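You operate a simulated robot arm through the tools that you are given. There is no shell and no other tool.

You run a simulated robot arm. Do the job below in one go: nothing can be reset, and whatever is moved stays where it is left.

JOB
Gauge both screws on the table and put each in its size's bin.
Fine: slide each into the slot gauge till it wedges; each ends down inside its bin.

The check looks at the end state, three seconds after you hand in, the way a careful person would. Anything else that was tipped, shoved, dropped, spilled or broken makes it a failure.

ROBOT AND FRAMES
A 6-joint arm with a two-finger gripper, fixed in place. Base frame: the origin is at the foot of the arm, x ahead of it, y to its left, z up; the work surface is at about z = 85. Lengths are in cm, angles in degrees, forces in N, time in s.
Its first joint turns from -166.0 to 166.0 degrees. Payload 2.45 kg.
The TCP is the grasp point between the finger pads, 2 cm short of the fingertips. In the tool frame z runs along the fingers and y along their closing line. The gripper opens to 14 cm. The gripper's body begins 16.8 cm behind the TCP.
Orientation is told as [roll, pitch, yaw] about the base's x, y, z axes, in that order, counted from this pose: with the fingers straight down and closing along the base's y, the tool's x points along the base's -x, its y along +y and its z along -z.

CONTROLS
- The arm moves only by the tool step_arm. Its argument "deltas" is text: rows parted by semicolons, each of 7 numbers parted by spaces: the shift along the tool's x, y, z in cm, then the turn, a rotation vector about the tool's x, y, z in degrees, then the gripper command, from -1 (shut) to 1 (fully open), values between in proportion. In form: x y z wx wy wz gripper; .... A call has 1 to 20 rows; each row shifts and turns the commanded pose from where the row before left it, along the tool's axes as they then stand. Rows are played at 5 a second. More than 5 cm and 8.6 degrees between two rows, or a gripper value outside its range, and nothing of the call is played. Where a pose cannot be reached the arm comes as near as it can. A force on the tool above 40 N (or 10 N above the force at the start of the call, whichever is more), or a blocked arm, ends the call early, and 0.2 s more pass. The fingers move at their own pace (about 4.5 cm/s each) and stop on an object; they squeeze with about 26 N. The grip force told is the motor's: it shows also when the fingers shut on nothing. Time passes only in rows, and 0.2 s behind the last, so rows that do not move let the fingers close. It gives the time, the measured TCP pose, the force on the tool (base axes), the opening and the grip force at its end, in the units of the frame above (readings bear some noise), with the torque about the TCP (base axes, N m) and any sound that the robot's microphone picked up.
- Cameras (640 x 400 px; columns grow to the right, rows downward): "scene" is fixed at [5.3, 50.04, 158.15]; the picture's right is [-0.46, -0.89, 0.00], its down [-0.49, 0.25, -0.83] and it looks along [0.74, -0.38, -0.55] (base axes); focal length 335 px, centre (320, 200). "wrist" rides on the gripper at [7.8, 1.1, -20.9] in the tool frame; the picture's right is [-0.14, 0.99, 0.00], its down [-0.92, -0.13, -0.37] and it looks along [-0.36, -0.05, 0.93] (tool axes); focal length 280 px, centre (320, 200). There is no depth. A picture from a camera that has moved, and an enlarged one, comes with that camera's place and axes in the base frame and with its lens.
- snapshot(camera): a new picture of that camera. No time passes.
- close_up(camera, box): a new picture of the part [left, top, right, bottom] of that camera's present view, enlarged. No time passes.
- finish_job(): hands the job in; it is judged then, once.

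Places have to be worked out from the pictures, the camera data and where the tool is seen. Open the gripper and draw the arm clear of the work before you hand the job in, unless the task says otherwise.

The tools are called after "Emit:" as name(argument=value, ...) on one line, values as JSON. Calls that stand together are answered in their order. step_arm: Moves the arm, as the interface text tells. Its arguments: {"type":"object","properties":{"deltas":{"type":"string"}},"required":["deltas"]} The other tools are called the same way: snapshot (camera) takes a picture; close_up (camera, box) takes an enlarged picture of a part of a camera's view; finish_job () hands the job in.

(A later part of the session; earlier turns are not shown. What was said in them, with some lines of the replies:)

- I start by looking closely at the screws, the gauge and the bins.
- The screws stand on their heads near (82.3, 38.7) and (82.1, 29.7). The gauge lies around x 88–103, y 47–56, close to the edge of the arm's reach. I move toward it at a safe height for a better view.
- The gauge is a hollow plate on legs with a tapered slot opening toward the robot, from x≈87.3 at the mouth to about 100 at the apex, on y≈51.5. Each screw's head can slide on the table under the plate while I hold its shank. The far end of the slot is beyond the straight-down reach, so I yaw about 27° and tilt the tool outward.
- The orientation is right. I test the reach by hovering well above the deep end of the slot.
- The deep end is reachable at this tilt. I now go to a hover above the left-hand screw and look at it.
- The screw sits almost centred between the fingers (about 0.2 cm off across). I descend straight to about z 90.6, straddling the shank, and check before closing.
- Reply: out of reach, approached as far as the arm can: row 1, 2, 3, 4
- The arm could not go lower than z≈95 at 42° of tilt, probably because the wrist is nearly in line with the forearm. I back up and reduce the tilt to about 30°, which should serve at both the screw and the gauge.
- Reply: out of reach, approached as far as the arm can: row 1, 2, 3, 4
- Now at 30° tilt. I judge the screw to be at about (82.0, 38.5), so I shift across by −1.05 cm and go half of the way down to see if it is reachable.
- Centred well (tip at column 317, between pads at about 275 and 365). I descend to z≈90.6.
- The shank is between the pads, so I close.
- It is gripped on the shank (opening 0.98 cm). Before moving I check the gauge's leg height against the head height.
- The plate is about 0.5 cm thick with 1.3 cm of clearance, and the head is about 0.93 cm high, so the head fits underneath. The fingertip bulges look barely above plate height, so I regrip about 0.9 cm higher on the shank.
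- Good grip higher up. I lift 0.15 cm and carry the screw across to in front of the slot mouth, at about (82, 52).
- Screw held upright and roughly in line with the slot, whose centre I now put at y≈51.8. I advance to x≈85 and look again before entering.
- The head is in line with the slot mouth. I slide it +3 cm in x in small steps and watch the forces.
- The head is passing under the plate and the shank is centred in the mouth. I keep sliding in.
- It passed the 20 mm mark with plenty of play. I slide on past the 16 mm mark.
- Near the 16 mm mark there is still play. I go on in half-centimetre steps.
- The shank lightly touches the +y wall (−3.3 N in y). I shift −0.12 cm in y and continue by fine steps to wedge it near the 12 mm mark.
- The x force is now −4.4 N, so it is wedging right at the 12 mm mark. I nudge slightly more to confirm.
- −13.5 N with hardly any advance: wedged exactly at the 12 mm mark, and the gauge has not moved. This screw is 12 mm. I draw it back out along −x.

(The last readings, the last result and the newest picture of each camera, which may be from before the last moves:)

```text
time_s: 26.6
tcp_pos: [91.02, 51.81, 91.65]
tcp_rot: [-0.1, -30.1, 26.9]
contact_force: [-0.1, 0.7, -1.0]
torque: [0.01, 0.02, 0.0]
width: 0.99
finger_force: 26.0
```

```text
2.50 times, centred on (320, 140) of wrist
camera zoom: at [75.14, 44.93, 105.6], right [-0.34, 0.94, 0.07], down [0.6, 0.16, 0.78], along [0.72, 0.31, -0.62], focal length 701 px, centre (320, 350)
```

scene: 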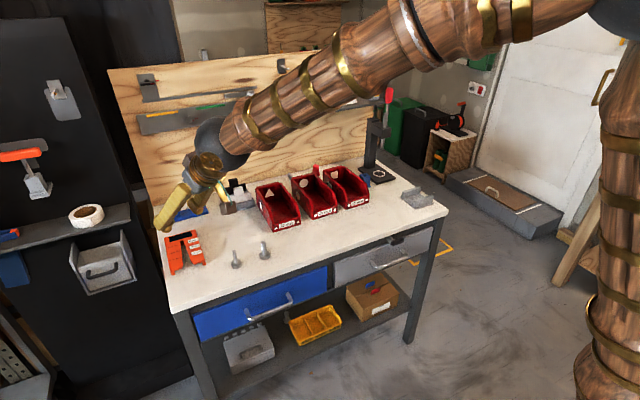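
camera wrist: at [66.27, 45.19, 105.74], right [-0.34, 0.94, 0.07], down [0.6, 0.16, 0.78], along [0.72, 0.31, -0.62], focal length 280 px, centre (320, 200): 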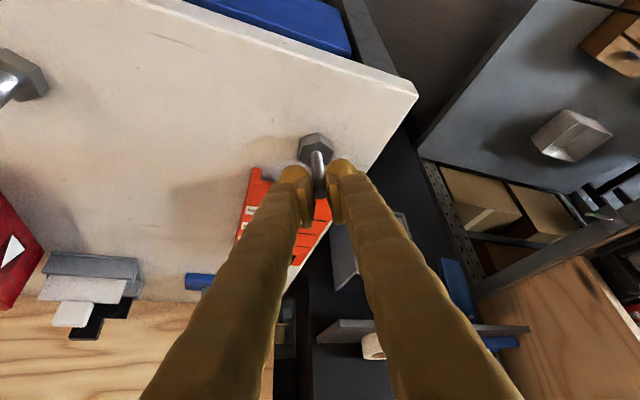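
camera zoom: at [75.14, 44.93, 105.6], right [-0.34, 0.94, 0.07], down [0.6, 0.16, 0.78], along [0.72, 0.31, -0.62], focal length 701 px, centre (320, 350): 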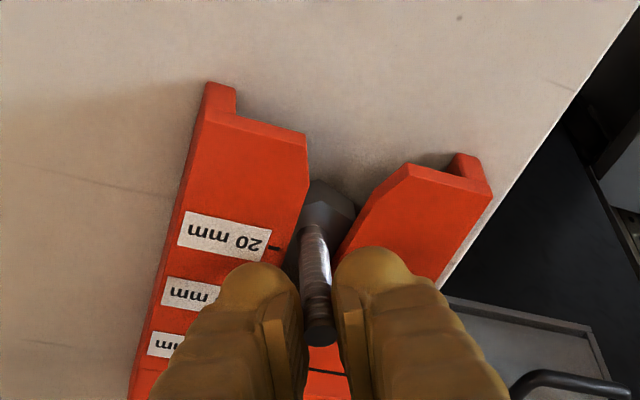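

It came free cleanly. I pull it all the way out and then raise it to about z 106.

Emit:
step_arm(deltas="0.772 0.454 -0.4455 0 0 0 -1; 0.772 0.454 -0.4455 0 0 0 -1; 0.772 0.454 -0.4455 0 0 0 -1; 0.772 0.454 -0.4455 0 0 0 -1; 0.772 0.454 -0.4455 0 0 0 -1; 0.772 0.454 -0.4455 0 0 0 -1; 0.772 0.454 -0.4455 0 0 0 -1; 0.772 0.454 -0.4455 0 0 0 -1; 0.772 0.454 -0.4455 0 0 0 -1; -1.25 0 -2.165 0 0 0 -1; -1.75 0 -3.03 0 0 0 -1; -2 0 -3.46 0 0 0 -1; -2 0 -3.46 0 0 0 -1; 0 0 0 0 0 0 -1; 0 0 0 0 0 0 -1")

Emit:
snapshot(camera="scene")

Emit:
snapshot(camera="wrist")

Emit:
close_up(camera="scene", box=[230, 150, 390, 250])

```text
time_s: 29.8
tcp_pos: [81.92, 51.86, 105.52]
tcp_rot: [-0.1, -30.0, 27.0]
contact_force: [-0.4, 0.7, -0.1]
torque: [0.0, 0.01, -0.01]
width: 0.97
finger_force: 25.8
```

```text
taken
```

scene: 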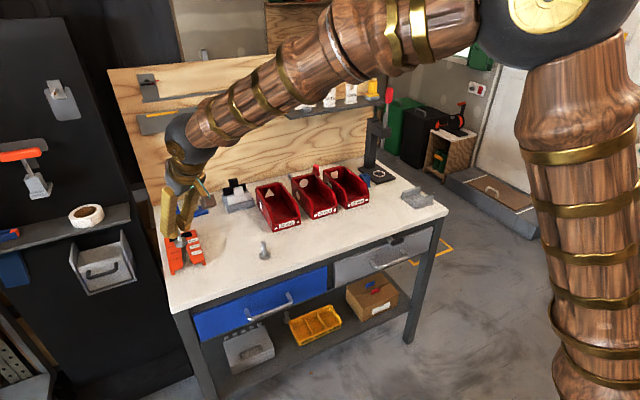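

```text
taken
camera wrist: at [66.12, 44.93, 119.6], right [-0.34, 0.94, 0.07], down [0.6, 0.16, 0.78], along [0.72, 0.31, -0.62], focal length 280 px, centre (320, 200)
```

wrist: 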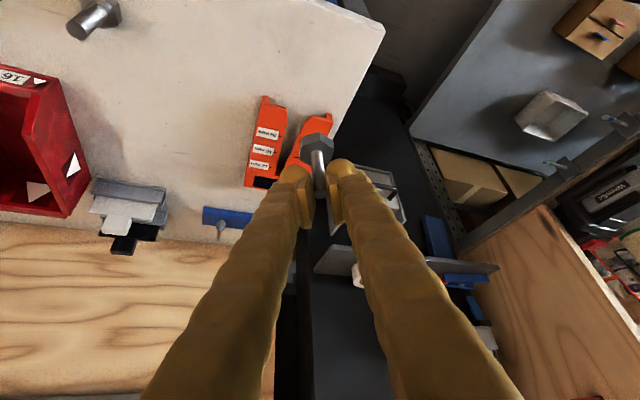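

```text
4.00 times, centred on (310, 200) of scene
camera zoom: at [5.3, 50.04, 158.15], right [-0.46, -0.89, 0.0], down [-0.49, 0.25, -0.83], along [0.74, -0.38, -0.55], focal length 1339 px, centre (360, 200)
```

zoom: 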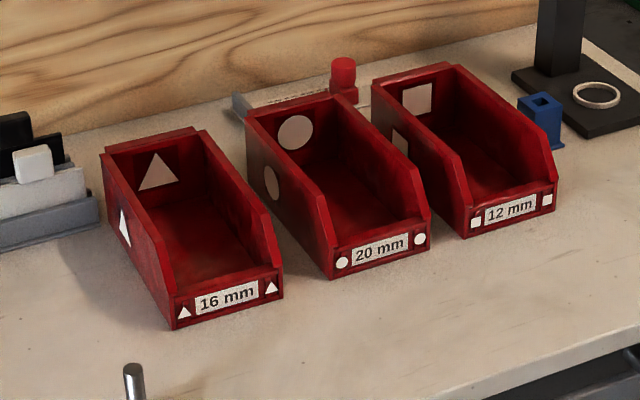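

All clear, and the 12 mm bin is the rightmost one, at about x 93–111, y −6.6 to −16.8, walls to z≈93. I carry the screw at z≈105 toward it and turn the tool azimuth to about −6.6° on the way.

Emit:
step_arm(deltas="1.57 -3.56 -0.91 0 0 0 -1; 1.57 -3.56 -0.91 0 0 0 -1; 1.57 -3.56 -0.91 0 0 0 -1; 1.57 -3.56 -0.91 0 0 0 -1; 1.57 -3.56 -0.91 0 0 0 -1; 1.57 -3.56 -0.91 0 0 0 -1; 1.57 -3.56 -0.91 0 0 0 -1; 1.57 -3.56 -0.91 0 0 0 -1; 0 0 0 4.2 0 7.275 -1; 0 0 0 4.2 0 7.275 -1; 0 0 0 4.2 0 7.275 -1; 0 0 0 4.2 0 7.275 -1; 0 0 0 0 0 0 -1; 0 0 0 0 0 0 -1")

Emit:
snapshot(camera="wrist")

```text
time_s: 32.8
tcp_pos: [81.97, 19.73, 105.77]
tcp_rot: [0.0, -30.2, -6.8]
contact_force: [0.1, 0.9, -0.6]
torque: [-0.02, 0.02, -0.02]
width: 0.96
finger_force: 26.1
```

```text
taken
camera wrist: at [64.97, 22.84, 119.69], right [0.23, 0.97, 0.07], down [0.59, -0.2, 0.78], along [0.77, -0.14, -0.62], focal length 280 px, centre (320, 200)
```

wrist: 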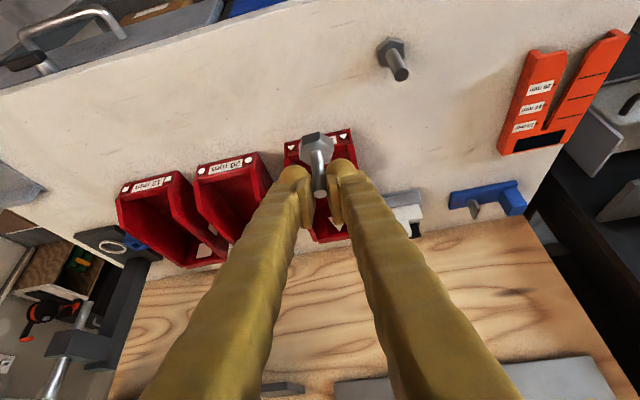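

I look closer at the bins from here.

Emit:
close_up(camera="wrist", box=[100, 120, 360, 280])

Emit:
close_up(camera="scene", box=[230, 150, 390, 250])

```text
2.46 times, centred on (230, 200) of wrist
camera zoom: at [64.97, 22.84, 119.69], right [0.23, 0.97, 0.07], down [0.59, -0.2, 0.78], along [0.77, -0.14, -0.62], focal length 690 px, centre (542, 200)
```

zoom: 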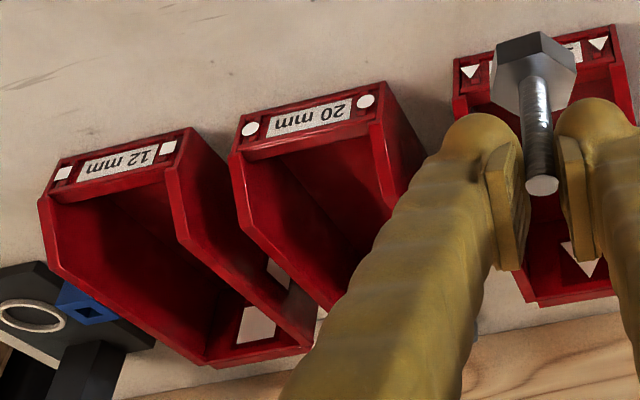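

```text
4.00 times, centred on (310, 200) of scene
camera zoom: at [5.3, 50.04, 158.15], right [-0.46, -0.89, 0.0], down [-0.49, 0.25, -0.83], along [0.74, -0.38, -0.55], focal length 1339 px, centre (360, 200)
```

zoom: 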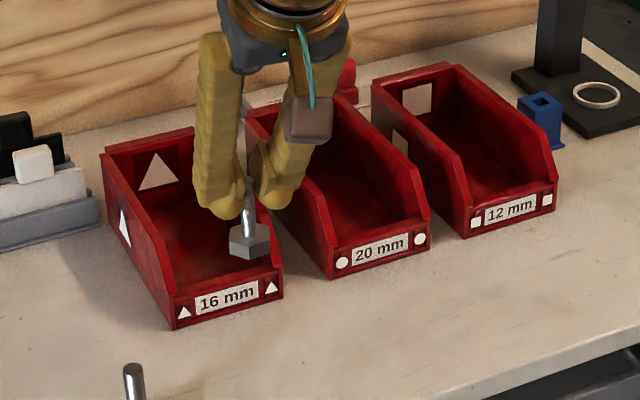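

The wrist view agrees: the 12 mm bin front is at x≈92.8, y −16.5…−6.1. I move above it, to about (99, −11.3).

Emit:
step_arm(deltas="-1.98 -3.2 1.14 0 0 0 -1; -1.98 -3.2 1.14 0 0 0 -1; -1.98 -3.2 1.14 0 0 0 -1; -1.98 -3.2 1.14 0 0 0 -1; -1.98 -3.2 1.14 0 0 0 -1; -1.98 -3.2 1.14 0 0 0 -1; -1.98 -3.2 1.14 0 0 0 -1; -1.98 -3.2 1.14 0 0 0 -1; -1.98 -3.2 1.14 0 0 0 -1; 0 0 0 0 0 0 -1; 0 0 0 0 0 0 -1")

Emit:
snapshot(camera="wrist")

Emit:
close_up(camera="scene", box=[290, 130, 410, 230])

```text
time_s: 35.2
tcp_pos: [99.16, -11.33, 105.72]
tcp_rot: [0.0, -30.1, -6.7]
contact_force: [0.3, -0.8, -0.5]
torque: [0.01, -0.02, 0.03]
width: 0.98
finger_force: 26.2
```

```text
taken
camera wrist: at [82.12, -8.23, 119.71], right [0.23, 0.97, 0.07], down [0.59, -0.2, 0.78], along [0.77, -0.14, -0.62], focal length 280 px, centre (320, 200)
```

wrist: 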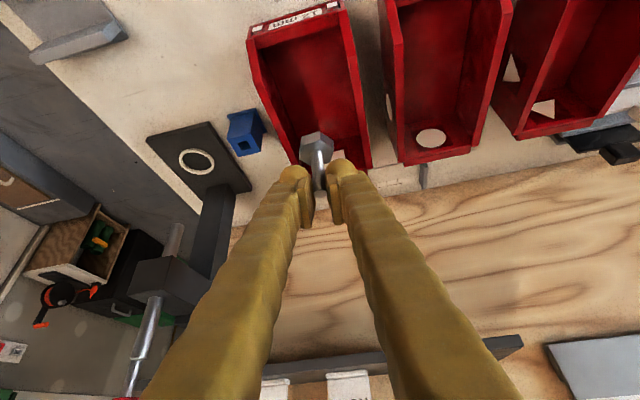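

```text
4.00 times, centred on (350, 180) of scene
camera zoom: at [5.3, 50.04, 158.15], right [-0.46, -0.89, 0.0], down [-0.49, 0.25, -0.83], along [0.74, -0.38, -0.55], focal length 1339 px, centre (200, 280)
```

zoom: 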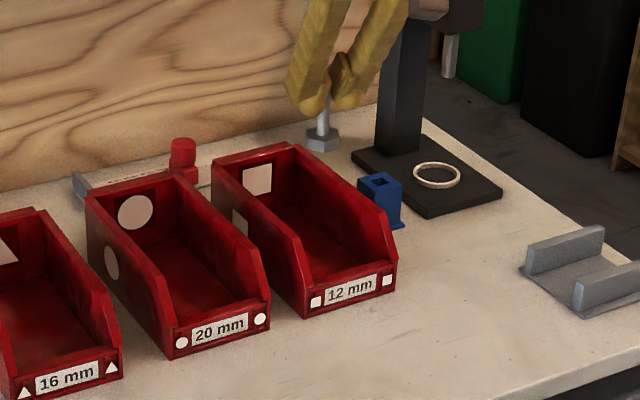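

The spot straight below is mid-floor of the 12 mm bin. I lower the screw into it to z≈92.2.

Emit:
step_arm(deltas="1.69 0 2.92 0 0 0 -1; 1.69 0 2.92 0 0 0 -1; 1.69 0 2.92 0 0 0 -1; 1 0 1.73 0 0 0 -1; 0.65 0 1.13 0 0 0 -1; 0 0 0 0 0 0 -1; 0 0 0 0 0 0 -1")

Emit:
snapshot(camera="wrist")

Emit:
close_up(camera="scene", box=[290, 130, 410, 230])

```text
time_s: 36.8
tcp_pos: [98.78, -11.26, 92.25]
tcp_rot: [0.0, -30.1, -6.6]
contact_force: [-0.2, 0.6, 0.1]
torque: [0.01, 0.0, 0.0]
width: 1.01
finger_force: 26.7
```

```text
taken
camera wrist: at [81.99, -8.21, 106.23], right [0.23, 0.97, 0.07], down [0.59, -0.2, 0.78], along [0.77, -0.14, -0.62], focal length 280 px, centre (320, 200)
```

wrist: 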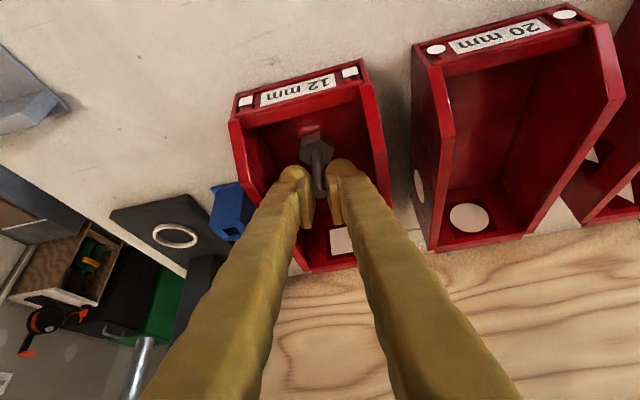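

```text
4.00 times, centred on (350, 180) of scene
camera zoom: at [5.3, 50.04, 158.15], right [-0.46, -0.89, 0.0], down [-0.49, 0.25, -0.83], along [0.74, -0.38, -0.55], focal length 1339 px, centre (200, 280)
```

zoom: 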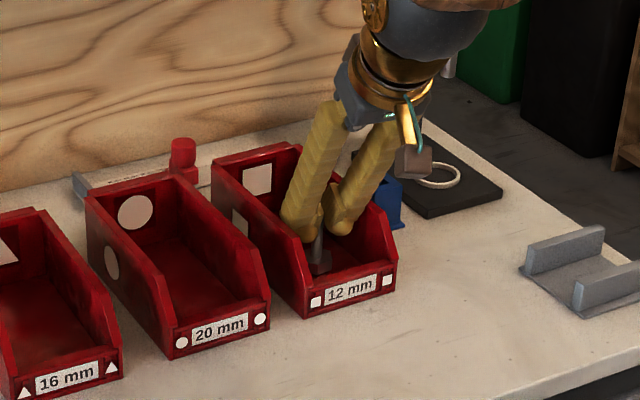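

The screw is inside the bin near the floor. I ease down for light contact and check the vertical force.

Emit:
step_arm(deltas="0.1 0 0.173 0 0 0 -1; 0.1 0 0.173 0 0 0 -1; 0 0 0 0 0 0 -1")

```text
time_s: 37.6
tcp_pos: [98.97, -11.28, 91.89]
tcp_rot: [0.0, -30.0, -6.7]
contact_force: [-0.7, 1.1, 10.5]
torque: [-0.01, -0.17, -0.01]
width: 1.02
finger_force: 25.4
```

It rests on the floor. I ease the pressure, open the fingers a little, and rise straight up.

Emit:
step_arm(deltas="-0.05 0 -0.087 0 0 0 -1; 0 0 0 0 0 0 -0.6; 0 0 0 0 0 0 -0.6; 0 0 0 0 0 0 -0.6; 0 0 0 0 0 0 -0.6; -0.5 0 -0.87 0 0 0 -0.6; -1 0 -1.73 0 0 0 -0.6; -1.5 0 -2.6 0 0 0 -0.6; -2 0 -3.46 0 0 0 -0.6; -2 0 -3.46 0 0 0 -0.6; 0 0 0 0 0 0 -0.6")

Emit:
snapshot(camera="wrist")

Emit:
close_up(camera="scene", box=[290, 130, 410, 230])

```text
time_s: 40.0
tcp_pos: [98.92, -11.23, 106.05]
tcp_rot: [0.0, -30.0, -6.6]
contact_force: [0.0, 0.6, 0.3]
torque: [0.0, 0.02, -0.02]
width: 2.79
finger_force: 0.1
```

```text
taken
camera wrist: at [82.01, -8.15, 120.07], right [0.23, 0.97, 0.07], down [0.59, -0.2, 0.78], along [0.77, -0.14, -0.62], focal length 280 px, centre (320, 200)
```

wrist: 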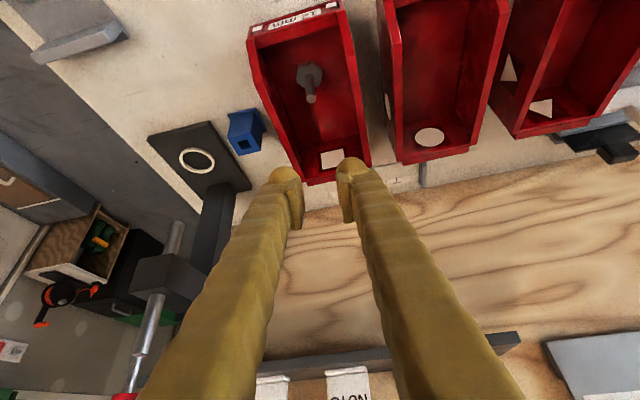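

```text
4.00 times, centred on (350, 180) of scene
camera zoom: at [5.3, 50.04, 158.15], right [-0.46, -0.89, 0.0], down [-0.49, 0.25, -0.83], along [0.74, -0.38, -0.55], focal length 1339 px, centre (200, 280)
```

zoom: 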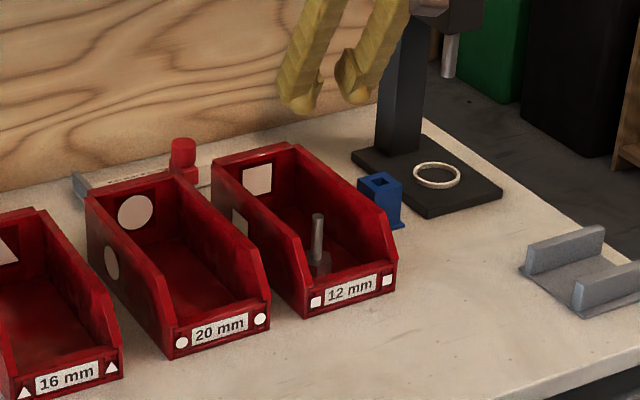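

The 12 mm screw stands inside its bin. I go back for the second screw, near (82.1, 29.7), returning to the 27° azimuth.

Emit:
step_arm(deltas="1.98 3.2 -1.14 0 0 0 -0.6; 1.98 3.2 -1.14 0 0 0 -0.6; 1.98 3.2 -1.14 0 0 0 -0.6; 1.98 3.2 -1.14 0 0 0 -0.6; 1.98 3.2 -1.14 0 0 0 -0.6; 1.98 3.2 -1.14 0 0 0 -0.6; 1.98 3.2 -1.14 0 0 0 -0.6; 1.98 3.2 -1.14 0 0 0 -0.6; 1.98 3.2 -1.14 0 0 0 -0.6; 0 0 0 -4.2 0 -7.275 -0.1; 0 0 0 -4.2 0 -7.275 -0.1; 0 0 0 -4.2 0 -7.275 -0.1; 0 0 0 -4.2 0 -7.275 -0.1; -0.17 2.17 1.97 0 0 0 -0.1; -0.17 2.17 1.97 0 0 0 -0.1; -0.17 2.17 1.97 0 0 0 -0.1; -0.17 2.17 1.97 0 0 0 -0.1; 0 0 0 0 0 0 -0.1; 0 0 0 0 0 0 -0.1")

Emit:
snapshot(camera="wrist")

```text
time_s: 44.0
tcp_pos: [81.92, 29.62, 99.4]
tcp_rot: [-0.1, -30.0, 27.0]
contact_force: [0.1, -0.7, -0.2]
torque: [0.0, -0.02, -0.02]
width: 6.32
finger_force: 0.0
```

```text
taken
camera wrist: at [66.17, 22.73, 113.45], right [-0.34, 0.94, 0.07], down [0.6, 0.16, 0.78], along [0.72, 0.31, -0.62], focal length 280 px, centre (320, 200)
```

wrist: 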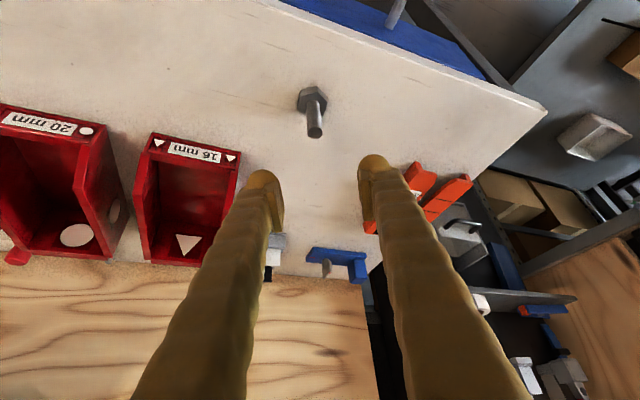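

Screw 2 is at about (81.65, 29.45), practically centred. I descend to z≈91.4, the same grip height as before.

Emit:
step_arm(deltas="1.07 -0.01 1.69 0 0 0 -0.1; 1.07 -0.01 1.69 0 0 0 -0.1; 1.07 -0.01 1.69 0 0 0 -0.1; 1.07 -0.01 1.69 0 0 0 -0.1; 0 0 0 0 0 0 -0.1; 0 0 0 0 0 0 -0.1")

Emit:
snapshot(camera="wrist")

```text
time_s: 45.4
tcp_pos: [81.8, 29.32, 91.45]
tcp_rot: [-0.1, -30.0, 27.1]
contact_force: [0.4, 0.2, 0.2]
torque: [0.0, -0.02, -0.03]
width: 6.32
finger_force: 0.0
```

```text
taken
camera wrist: at [65.95, 22.5, 105.47], right [-0.34, 0.94, 0.07], down [0.6, 0.16, 0.78], along [0.72, 0.31, -0.62], focal length 280 px, centre (320, 200)
```

wrist: 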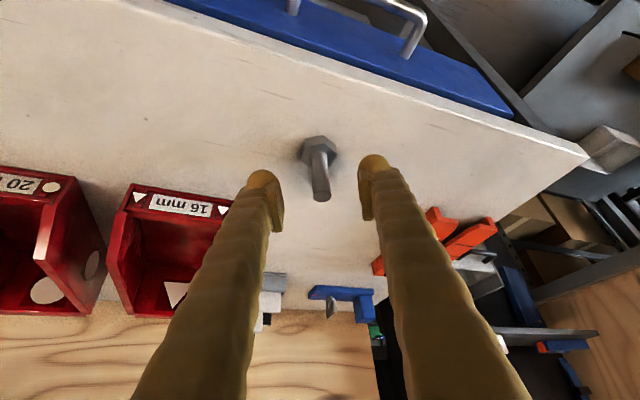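

The tip is at column 321, centred. I close.

Emit:
step_arm(deltas="0 0 0 0 0 0 -1; 0 0 0 0 0 0 -1; 0 0 0 0 0 0 -1; 0 0 0 0 0 0 -1; 0 0 0 0 0 0 -1")

Emit:
close_up(camera="wrist", box=[220, 100, 420, 260])

Emit:
close_up(camera="scene", box=[240, 220, 290, 268])

```text
time_s: 46.6
tcp_pos: [81.84, 29.4, 91.47]
tcp_rot: [-0.1, -30.0, 27.0]
contact_force: [-0.6, -0.2, 0.7]
torque: [0.0, -0.02, -0.02]
width: 1.4
finger_force: 26.0
```

```text
2.50 times, centred on (320, 180) of wrist
camera zoom: at [65.96, 22.5, 105.47], right [-0.34, 0.94, 0.07], down [0.6, 0.16, 0.78], along [0.72, 0.31, -0.62], focal length 701 px, centre (320, 250)
```

zoom: 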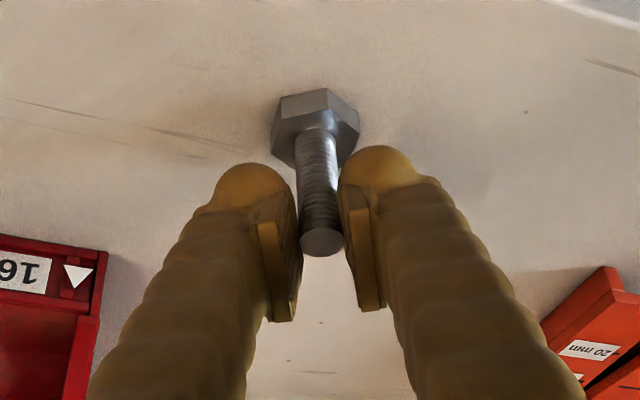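

```text
8.33 times, centred on (265, 244) of scene
camera zoom: at [5.3, 50.04, 158.15], right [-0.46, -0.89, 0.0], down [-0.49, 0.25, -0.83], along [0.74, -0.38, -0.55], focal length 2790 px, centre (778, -167)
```

zoom: 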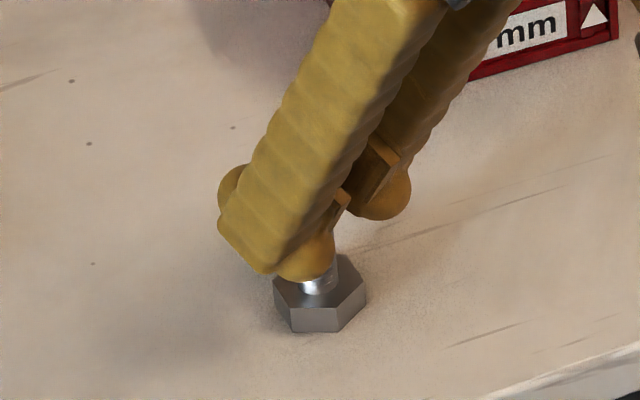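

Opening is 1.40 cm, so this one is thicker. I lift it 0.2 cm and carry it to the front of the slot.

Emit:
step_arm(deltas="-0.1 0 -0.17 0 0 0 -1; -1.55 3.27 0.895 0 0 0 -1; -1.55 3.27 0.895 0 0 0 -1; -1.55 3.27 0.895 0 0 0 -1; -1.55 3.27 0.895 0 0 0 -1; -1.55 3.27 0.895 0 0 0 -1; -1.55 3.27 0.895 0 0 0 -1; 0 0 0 0 0 0 -1; 0 0 0 0 0 0 -1")

Emit:
close_up(camera="wrist", box=[220, 100, 420, 260])

Emit:
close_up(camera="scene", box=[165, 230, 215, 280])

```text
time_s: 48.6
tcp_pos: [82.52, 51.66, 91.63]
tcp_rot: [-0.1, -30.0, 27.0]
contact_force: [-0.7, 0.0, -0.7]
torque: [-0.02, -0.02, -0.02]
width: 1.38
finger_force: 26.1
```

```text
2.50 times, centred on (320, 180) of wrist
camera zoom: at [66.65, 44.84, 105.64], right [-0.34, 0.94, 0.07], down [0.6, 0.16, 0.78], along [0.72, 0.31, -0.62], focal length 701 px, centre (320, 250)
```

zoom: 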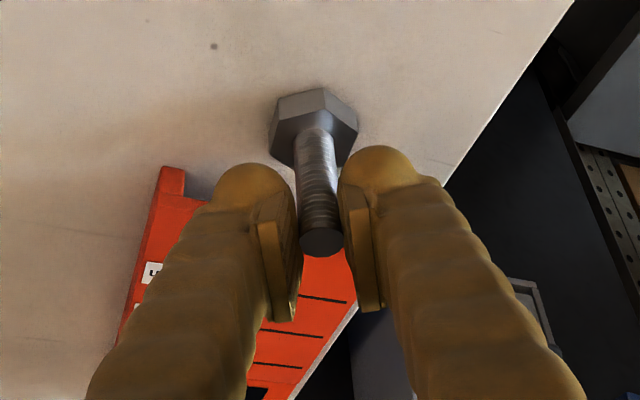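

```text
8.00 times, centred on (190, 255) of scene
camera zoom: at [5.3, 50.04, 158.15], right [-0.46, -0.89, 0.0], down [-0.49, 0.25, -0.83], along [0.74, -0.38, -0.55], focal length 2679 px, centre (1360, -240)
```

zoom: 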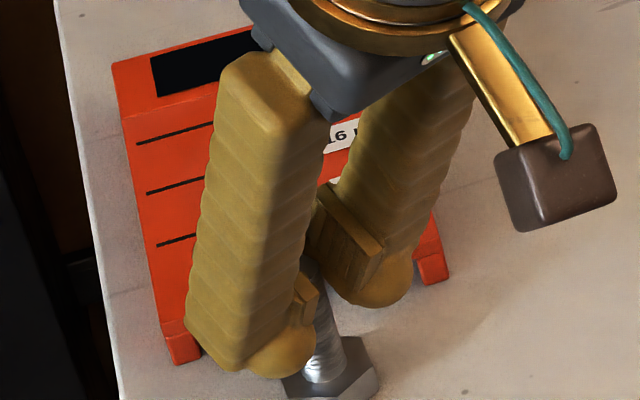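

Lined up with the slot (y≈51.7). I slide it into the mouth, up to x≈88.

Emit:
step_arm(deltas="-0.772 -0.454 0.4455 0 0 0 -1; -0.772 -0.454 0.4455 0 0 0 -1; -0.772 -0.454 0.4455 0 0 0 -1; -0.772 -0.454 0.4455 0 0 0 -1; -0.772 -0.454 0.4455 0 0 0 -1; -0.386 -0.227 0.223 0 0 0 -1; 0 0 0 0 0 0 -1")

Emit:
close_up(camera="wrist", box=[220, 60, 420, 220])

Emit:
close_up(camera="scene", box=[165, 230, 215, 280])

```text
time_s: 50.2
tcp_pos: [87.98, 51.68, 91.6]
tcp_rot: [-0.1, -29.9, 27.0]
contact_force: [-0.5, -0.6, -0.7]
torque: [0.0, -0.01, -0.01]
width: 1.38
finger_force: 26.1
```

```text
2.50 times, centred on (320, 140) of wrist
camera zoom: at [72.12, 44.89, 105.68], right [-0.34, 0.94, 0.07], down [0.6, 0.16, 0.78], along [0.72, 0.31, -0.62], focal length 701 px, centre (320, 350)
```

zoom: 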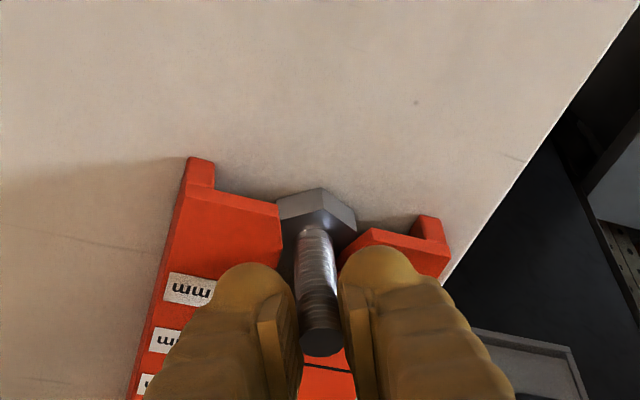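

```text
8.00 times, centred on (190, 255) of scene
camera zoom: at [5.3, 50.04, 158.15], right [-0.46, -0.89, 0.0], down [-0.49, 0.25, -0.83], along [0.74, -0.38, -0.55], focal length 2679 px, centre (1360, -240)
```

zoom: 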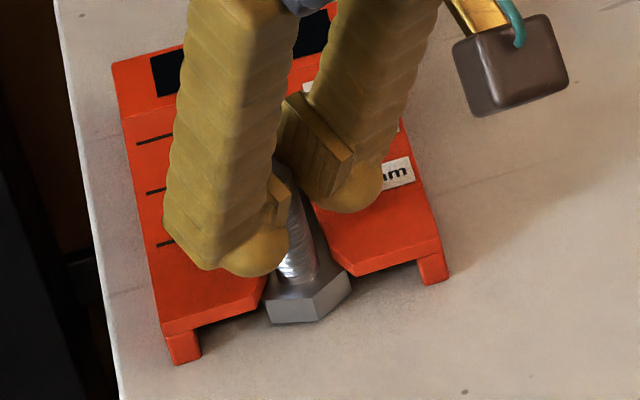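

The head is going under the plate with the shank centred. I continue to x≈92.5.

Emit:
step_arm(deltas="-0.772 -0.454 0.4455 0 0 0 -1; -0.772 -0.454 0.4455 0 0 0 -1; -0.772 -0.454 0.4455 0 0 0 -1; -0.772 -0.454 0.4455 0 0 0 -1; -0.386 -0.227 0.223 0 0 0 -1; 0 0 0 0 0 0 -1")

Emit:
close_up(camera="wrist", box=[220, 60, 420, 220])

Emit:
close_up(camera="scene", box=[165, 230, 215, 280])

```text
time_s: 51.6
tcp_pos: [92.45, 51.77, 91.6]
tcp_rot: [0.1, -29.9, 27.0]
contact_force: [0.9, 0.1, -0.8]
torque: [0.0, 0.02, 0.01]
width: 1.38
finger_force: 25.6
```

```text
2.50 times, centred on (320, 140) of wrist
camera zoom: at [76.6, 44.93, 105.67], right [-0.34, 0.94, 0.07], down [0.6, 0.16, 0.78], along [0.72, 0.31, -0.62], focal length 701 px, centre (320, 350)
```

zoom: 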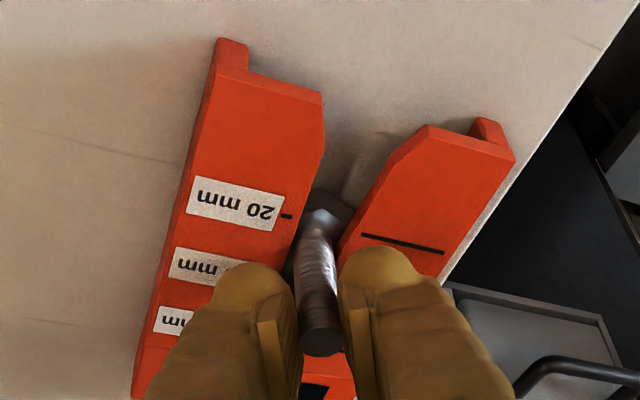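

```text
8.00 times, centred on (190, 255) of scene
camera zoom: at [5.3, 50.04, 158.15], right [-0.46, -0.89, 0.0], down [-0.49, 0.25, -0.83], along [0.74, -0.38, -0.55], focal length 2679 px, centre (1360, -240)
```

zoom: 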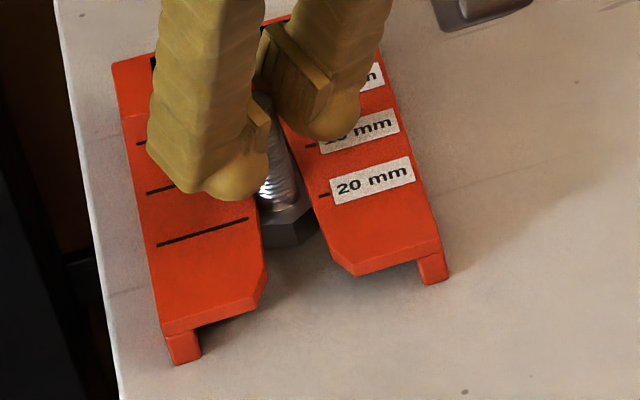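

Past the 20 mm mark with a little play still. I continue in fine steps.

Emit:
step_arm(deltas="-0.386 -0.227 0.223 0 0 0 -1; -0.386 -0.227 0.223 0 0 0 -1; -0.232 -0.136 0.134 0 0 0 -1; 0 0 0 0 0 0 -1")

Emit:
close_up(camera="wrist", box=[220, 60, 420, 220])

```text
time_s: 52.6
tcp_pos: [93.8, 51.78, 91.58]
tcp_rot: [-0.1, -30.0, 27.0]
contact_force: [-0.4, -3.6, -1.7]
torque: [-0.14, 0.03, 0.0]
width: 1.36
finger_force: 26.0
```

```text
2.50 times, centred on (320, 140) of wrist
camera zoom: at [77.95, 44.92, 105.67], right [-0.34, 0.94, 0.07], down [0.6, 0.16, 0.78], along [0.72, 0.31, -0.62], focal length 701 px, centre (320, 350)
```

zoom: 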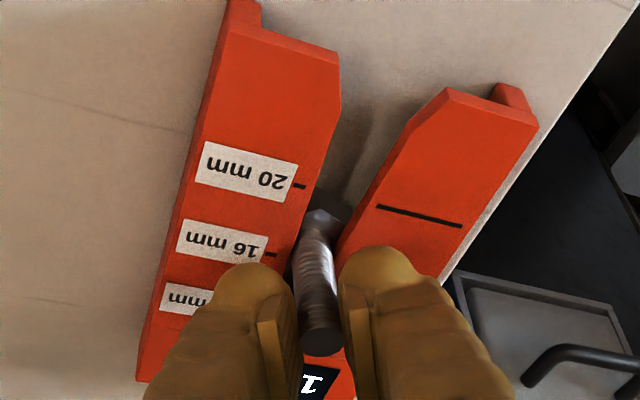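

The shank touches the +y wall (Fy −3.6 N). I shift y by −0.1 and push on slightly toward the 16 mm mark.

Emit:
step_arm(deltas="0.039 -0.089 -0.023 0 0 0 -1; -0.232 -0.136 0.134 0 0 0 -1; -0.154 -0.091 0.089 0 0 0 -1; 0 0 0 0 0 0 -1")

Emit:
close_up(camera="wrist", box=[220, 60, 420, 220])

```text
time_s: 53.6
tcp_pos: [94.24, 51.6, 91.7]
tcp_rot: [-0.1, -30.0, 27.0]
contact_force: [-4.4, 0.8, -1.1]
torque: [-0.02, 0.16, 0.06]
width: 1.36
finger_force: 26.0
```

```text
2.50 times, centred on (320, 140) of wrist
camera zoom: at [78.41, 44.81, 105.65], right [-0.34, 0.94, 0.07], down [0.6, 0.16, 0.78], along [0.72, 0.31, -0.62], focal length 701 px, centre (320, 350)
```

zoom: 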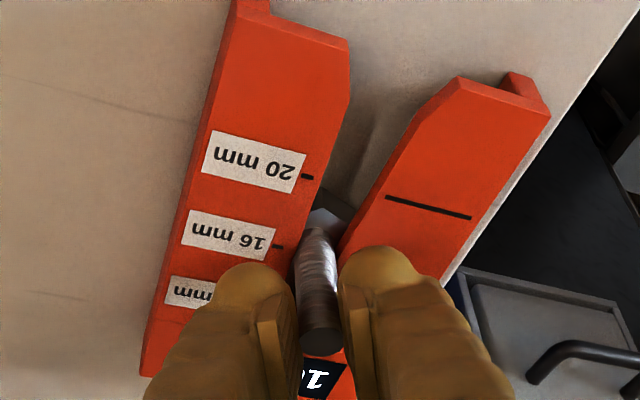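

Fx −4.4 N: it is wedging at the 16 mm mark, and the gauge's black panel has lit up with digits. I nudge 0.2 cm more and read the display.

Emit:
step_arm(deltas="-0.154 -0.091 0.089 0 0 0 -1; 0 0 0 0 0 0 -1")

Emit:
close_up(camera="wrist", box=[220, 60, 420, 220])

Emit:
close_up(camera="scene", box=[165, 225, 215, 280])

Emit:
close_up(camera="wrist", box=[270, 180, 370, 250])

```text
time_s: 54.2
tcp_pos: [94.43, 51.62, 91.63]
tcp_rot: [-0.1, -30.1, 27.0]
contact_force: [-9.5, 0.8, -1.1]
torque: [-0.1, 0.46, 0.05]
width: 1.38
finger_force: 26.3
```

```text
2.50 times, centred on (320, 140) of wrist
camera zoom: at [78.6, 44.79, 105.64], right [-0.34, 0.94, 0.07], down [0.6, 0.16, 0.78], along [0.72, 0.31, -0.62], focal length 701 px, centre (320, 350)
```

zoom: 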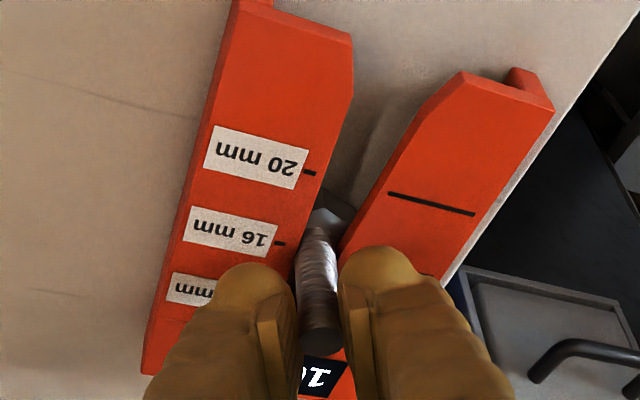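

```text
7.27 times, centred on (190, 252) of scene
camera zoom: at [5.3, 50.04, 158.15], right [-0.46, -0.89, 0.0], down [-0.49, 0.25, -0.83], along [0.74, -0.38, -0.55], focal length 2435 px, centre (1266, -182)
```

zoom: 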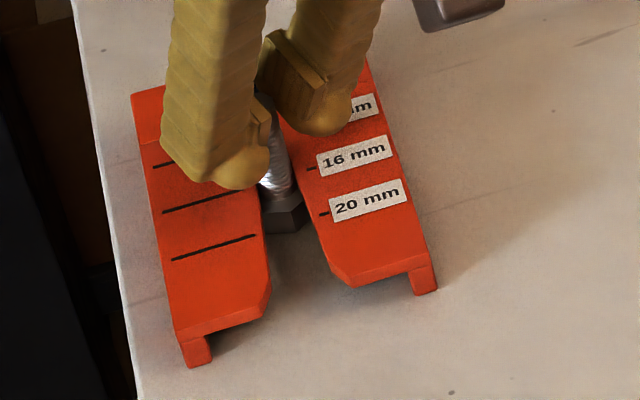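

```text
5.71 times, centred on (320, 215) of wrist
camera zoom: at [78.6, 44.79, 105.64], right [-0.34, 0.94, 0.07], down [0.6, 0.16, 0.78], along [0.72, 0.31, -0.62], focal length 1602 px, centre (320, 114)
```

zoom: 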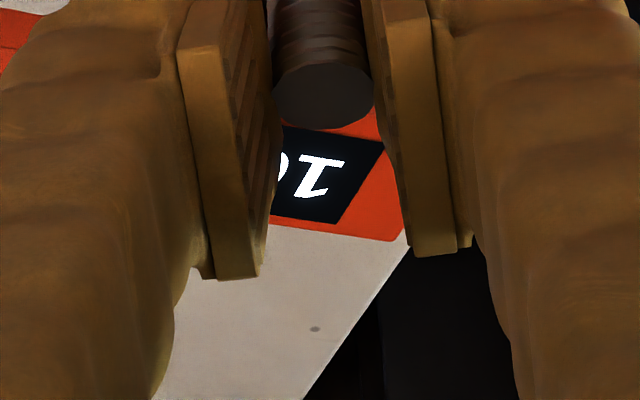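

Wedged with Fx −9.5 N exactly at the 16 mm mark, and the gauge has not moved, so this is a 16 mm screw. I withdraw it along −x.

Emit:
step_arm(deltas="0.154 0.091 -0.089 0 0 0 -1; 0.386 0.227 -0.223 0 0 0 -1; 0.772 0.454 -0.4455 0 0 0 -1; 0.772 0.454 -0.4455 0 0 0 -1; 0.772 0.454 -0.4455 0 0 0 -1; 0.772 0.454 -0.4455 0 0 0 -1; 0.772 0.454 -0.4455 0 0 0 -1; 0.772 0.454 -0.4455 0 0 0 -1; 0 0 0 0 0 0 -1")

Emit:
close_up(camera="scene", box=[165, 225, 215, 280])

Emit:
close_up(camera="wrist", box=[220, 60, 420, 220])

```text
time_s: 56.2
tcp_pos: [87.78, 51.6, 91.65]
tcp_rot: [-0.1, -30.0, 27.1]
contact_force: [-0.4, 0.0, -0.6]
torque: [-0.01, 0.03, 0.01]
width: 1.4
finger_force: 25.8
```

```text
7.27 times, centred on (190, 252) of scene
camera zoom: at [5.3, 50.04, 158.15], right [-0.46, -0.89, 0.0], down [-0.49, 0.25, -0.83], along [0.74, -0.38, -0.55], focal length 2435 px, centre (1266, -182)
```

zoom: 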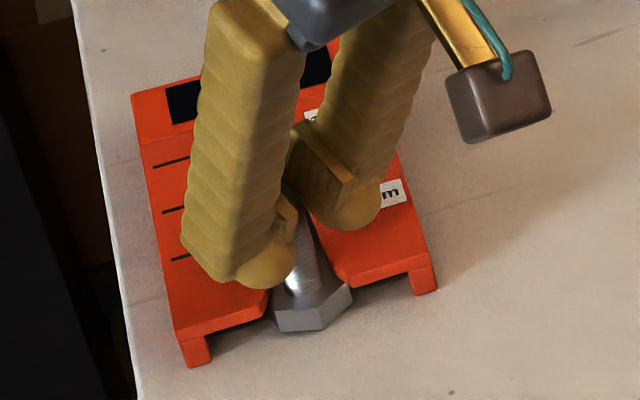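

```text
2.50 times, centred on (320, 140) of wrist
camera zoom: at [71.93, 44.75, 105.74], right [-0.34, 0.94, 0.07], down [0.6, 0.16, 0.78], along [0.72, 0.31, -0.62], focal length 701 px, centre (320, 350)
```

zoom: 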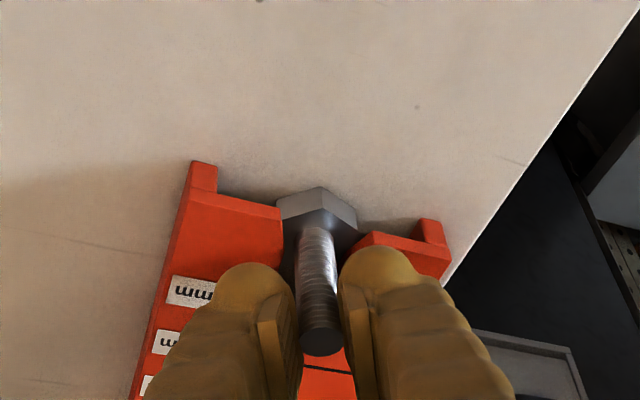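

Clean withdrawal. I take it fully out, lift to z≈105.6, and carry it toward the 16 mm bin (centre about y 18.1).

Emit:
step_arm(deltas="0.772 0.454 -0.4455 0 0 0 -1; 0.772 0.454 -0.4455 0 0 0 -1; 0.772 0.454 -0.4455 0 0 0 -1; 0.772 0.454 -0.4455 0 0 0 -1; 0.772 0.454 -0.4455 0 0 0 -1; 0.772 0.454 -0.4455 0 0 0 -1; -1.25 0 -2.165 0 0 0 -1; -1.75 0 -3.03 0 0 0 -1; -2 0 -3.46 0 0 0 -1; -2 0 -3.46 0 0 0 -1; 0 0 0 0 0 0 -1")

Emit:
step_arm(deltas="1.57 -3.56 -0.91 0 0 0 -1; 1.57 -3.56 -0.91 0 0 0 -1; 1.57 -3.56 -0.91 0 0 0 -1; 1.57 -3.56 -0.91 0 0 0 -1; 1.57 -3.56 -0.91 0 0 0 -1; 1.57 -3.56 -0.91 0 0 0 -1; 1.57 -3.56 -0.91 0 0 0 -1; 1.57 -3.56 -0.91 0 0 0 -1; 0 0 0 4.2 0 7.275 -1; 0 0 0 4.2 0 7.275 -1; 0 0 0 0 0 0 -1; 0 0 0 0 0 0 -1")

Emit:
snapshot(camera="wrist")

```text
time_s: 58.6
tcp_pos: [81.89, 51.54, 105.79]
tcp_rot: [-0.1, -30.0, 27.0]
contact_force: [0.1, 0.0, -1.2]
torque: [-0.02, 0.0, 0.0]
width: 1.36
finger_force: 26.0
```

```text
time_s: 61.2
tcp_pos: [81.76, 19.68, 105.83]
tcp_rot: [-0.1, -30.1, 10.2]
contact_force: [-0.8, -0.2, -1.0]
torque: [-0.03, 0.01, -0.01]
width: 1.4
finger_force: 25.8
```

```text
taken
camera wrist: at [64.64, 17.7, 119.77], right [-0.06, 1.0, 0.07], down [0.63, -0.02, 0.78], along [0.78, 0.09, -0.62], focal length 280 px, centre (320, 200)
```

wrist: 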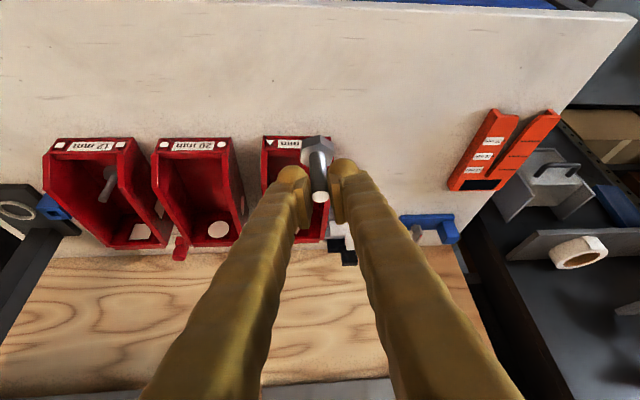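

The 16 mm bin's left edge is at y≈13.2 and its front at x≈92.6. I move above it to about (99, 18.1).

Emit:
step_arm(deltas="-2.88 -0.92 1.66 0 0 0 -1; -2.88 -0.92 1.66 0 0 0 -1; -2.88 -0.92 1.66 0 0 0 -1; -2.88 -0.92 1.66 0 0 0 -1; -2.88 -0.92 1.66 0 0 0 -1; 0 0 0 0 0 0 -1; 0 0 0 0 0 0 -1")

Emit:
snapshot(camera="wrist")

Emit:
close_up(camera="scene", box=[220, 130, 340, 240])

```text
time_s: 62.8
tcp_pos: [98.93, 17.99, 105.74]
tcp_rot: [-0.1, -30.0, 10.1]
contact_force: [0.0, -0.6, -1.1]
torque: [-0.02, 0.0, 0.0]
width: 1.37
finger_force: 26.4
```

```text
taken
camera wrist: at [81.86, 16.08, 119.84], right [-0.06, 1.0, 0.07], down [0.63, -0.02, 0.78], along [0.78, 0.09, -0.62], focal length 280 px, centre (320, 200)
```

wrist: 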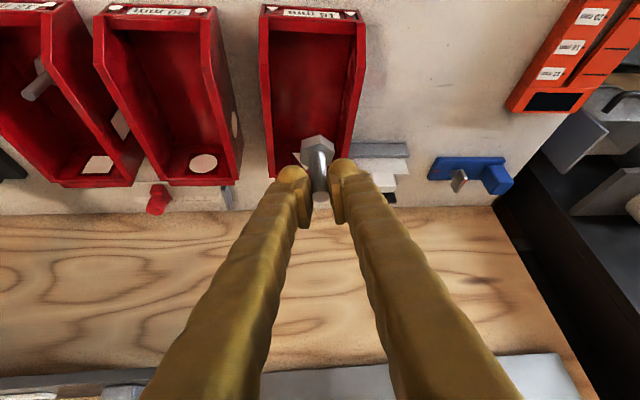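

```text
3.64 times, centred on (280, 185) of scene
camera zoom: at [5.3, 50.04, 158.15], right [-0.46, -0.89, 0.0], down [-0.49, 0.25, -0.83], along [0.74, -0.38, -0.55], focal length 1218 px, centre (466, 254)
```

zoom: 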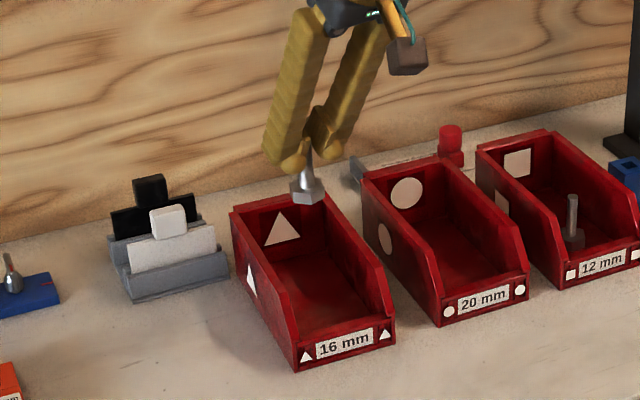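

The drop spot is mid-bin. I lower the screw into the 16 mm bin.

Emit:
step_arm(deltas="1.69 0 2.92 0 0 0 -1; 1.69 0 2.92 0 0 0 -1; 1.69 0 2.92 0 0 0 -1; 1 0 1.73 0 0 0 -1; 0.6 0 1.04 0 0 0 -1; 0 0 0 0 0 0 -1; 0 0 0 0 0 0 -1")

Emit:
snapshot(camera="wrist")

Emit:
close_up(camera="scene", box=[220, 130, 340, 240])

```text
time_s: 64.4
tcp_pos: [98.8, 17.95, 92.3]
tcp_rot: [0.0, -29.9, 10.2]
contact_force: [-1.1, 0.3, -0.4]
torque: [0.0, 0.0, -0.01]
width: 1.37
finger_force: 26.0
```

```text
taken
camera wrist: at [81.77, 16.05, 106.49], right [-0.06, 1.0, 0.07], down [0.63, -0.02, 0.78], along [0.78, 0.09, -0.62], focal length 280 px, centre (320, 200)
```

wrist: 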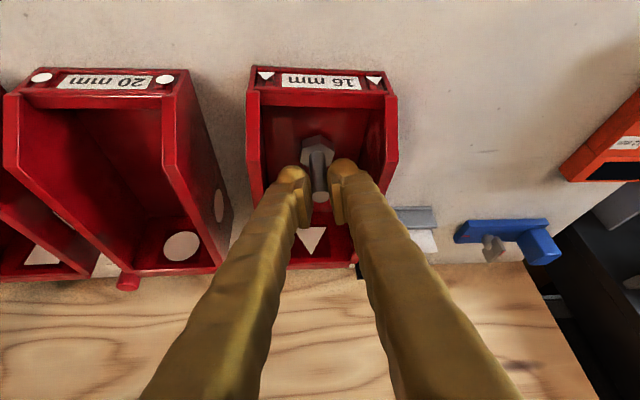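

```text
3.64 times, centred on (280, 185) of scene
camera zoom: at [5.3, 50.04, 158.15], right [-0.46, -0.89, 0.0], down [-0.49, 0.25, -0.83], along [0.74, -0.38, -0.55], focal length 1218 px, centre (466, 254)
```

zoom: 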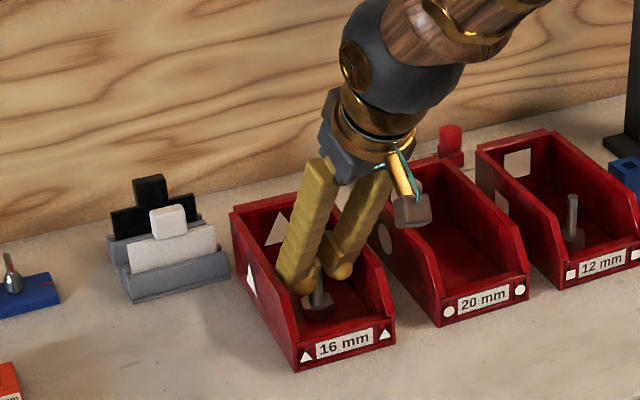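

Inside the bin and just above the floor. I ease down to contact, as with the first one.

Emit:
step_arm(deltas="0.1 0 0.173 0 0 0 -1; 0.1 0 0.173 0 0 0 -1; 0 0 0 0 0 0 -1")

```text
time_s: 65.2
tcp_pos: [98.96, 18.05, 92.05]
tcp_rot: [-0.1, -30.1, 10.3]
contact_force: [-1.1, 0.1, -0.6]
torque: [0.04, 0.02, 0.01]
width: 1.41
finger_force: 25.9
```

Emit:
step_arm(deltas="0.05 0 0.087 0 0 0 -1; 0.05 0 0.087 0 0 0 -1; 0 0 0 0 0 0 -1")

```text
time_s: 66.0
tcp_pos: [99.01, 17.96, 91.83]
tcp_rot: [0.1, -30.1, 10.2]
contact_force: [-0.8, -0.7, 4.0]
torque: [-0.01, -0.04, 0.01]
width: 1.37
finger_force: 26.0
```

Light floor contact (4 N). I open the fingers modestly and rise straight up.

Emit:
step_arm(deltas="0 0 0 0 0 0 -0.55; 0 0 0 0 0 0 -0.55; 0 0 0 0 0 0 -0.55; 0 0 0 0 0 0 -0.55; -0.5 0 -0.87 0 0 0 -0.55; -1 0 -1.73 0 0 0 -0.55; -1.5 0 -2.6 0 0 0 -0.55; -2 0 -3.46 0 0 0 -0.55; -2 0 -3.46 0 0 0 -0.55; 0 0 0 0 0 0 -0.55")

Emit:
snapshot(camera="wrist")

Emit:
close_up(camera="scene", box=[220, 130, 380, 240])

```text
time_s: 68.2
tcp_pos: [98.86, 17.86, 105.88]
tcp_rot: [0.0, -30.0, 10.2]
contact_force: [0.0, -0.4, 0.1]
torque: [-0.02, -0.02, 0.0]
width: 3.12
finger_force: 0.1
```

```text
taken
camera wrist: at [81.8, 15.99, 120.05], right [-0.06, 1.0, 0.07], down [0.63, -0.02, 0.78], along [0.78, 0.09, -0.62], focal length 280 px, centre (320, 200)
```

wrist: 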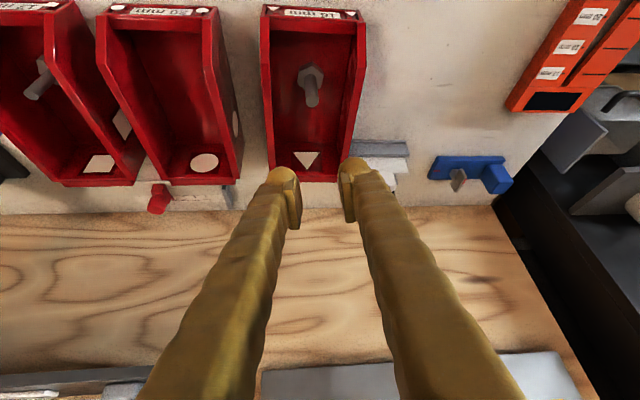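

```text
3.64 times, centred on (300, 185) of scene
camera zoom: at [5.3, 50.04, 158.15], right [-0.46, -0.89, 0.0], down [-0.49, 0.25, -0.83], along [0.74, -0.38, -0.55], focal length 1218 px, centre (393, 254)
```

zoom: 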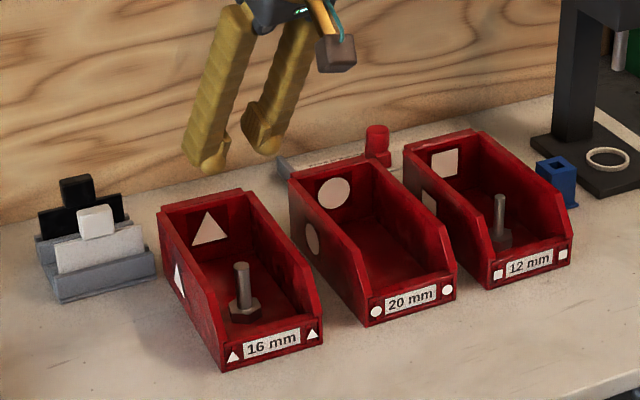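

Both screws stand in their bins and nothing else has moved. I draw the arm back and up and open the gripper fully.

Emit:
step_arm(deltas="2.46 0 -3.73 0 0 0 -0.55; 2.46 0 -3.73 0 0 0 -0.55; 2.46 0 -3.73 0 0 0 -0.55; 2.46 0 -3.73 0 0 0 -0.2; 2.46 0 -3.73 0 0 0 0.5; 0 0 0 0 0 0 1; 0 0 0 0 0 0 1; 0 0 0 0 0 0 1; 0 0 0 0 0 0 1; 0 0 0 0 0 0 1")

Emit:
snapshot(camera="scene")

Emit:
close_up(camera="scene", box=[150, 150, 400, 280])

```text
time_s: 70.4
tcp_pos: [79.28, 14.46, 115.81]
tcp_rot: [0.1, -30.1, 10.2]
contact_force: [-0.2, -0.2, -0.4]
torque: [-0.03, 0.0, 0.02]
width: 14.0
finger_force: 0.1
```

```text
taken
```

scene: 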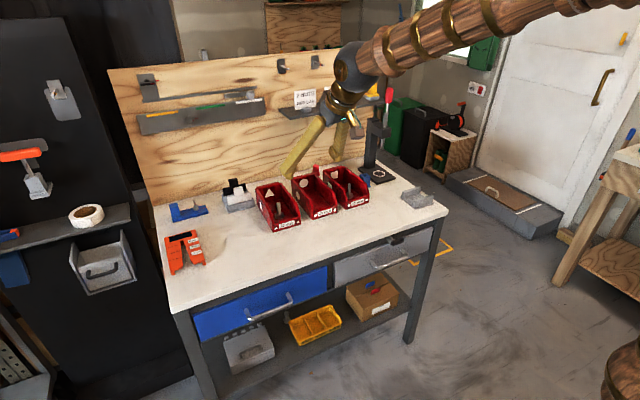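

```text
2.56 times, centred on (275, 215) of scene
camera zoom: at [5.3, 50.04, 158.15], right [-0.46, -0.89, 0.0], down [-0.49, 0.25, -0.83], along [0.74, -0.38, -0.55], focal length 857 px, centre (435, 162)
```

zoom: 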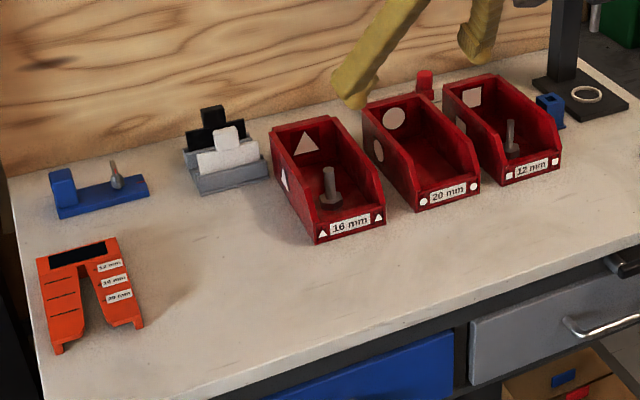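

The 12 mm screw is in the 12 mm bin and the 16 mm screw is in the 16 mm bin. The gauge is undisturbed, the gripper is open and the arm is clear, so I hand in.

Emit:
finish_job()

```text
The job is handed in.
```

I gauged both screws and put each in its size's bin, then handed the job in.

- **First screw:** it wedged at the 12 mm mark, with about 13.5 N of resistance, and now stands in the 12 mm bin.
- **Second screw:** it wedged at the 16 mm mark, with about 9.5 N of resistance, and now stands in the 16 mm bin. The gauge's display also lit up, but the fingers hid the second digit, so I took the size from where it wedged.

In the last pictures the gauge and bins had not moved, and nothing on the bench looked knocked over. I opened the gripper and moved the arm back and up before handing in.
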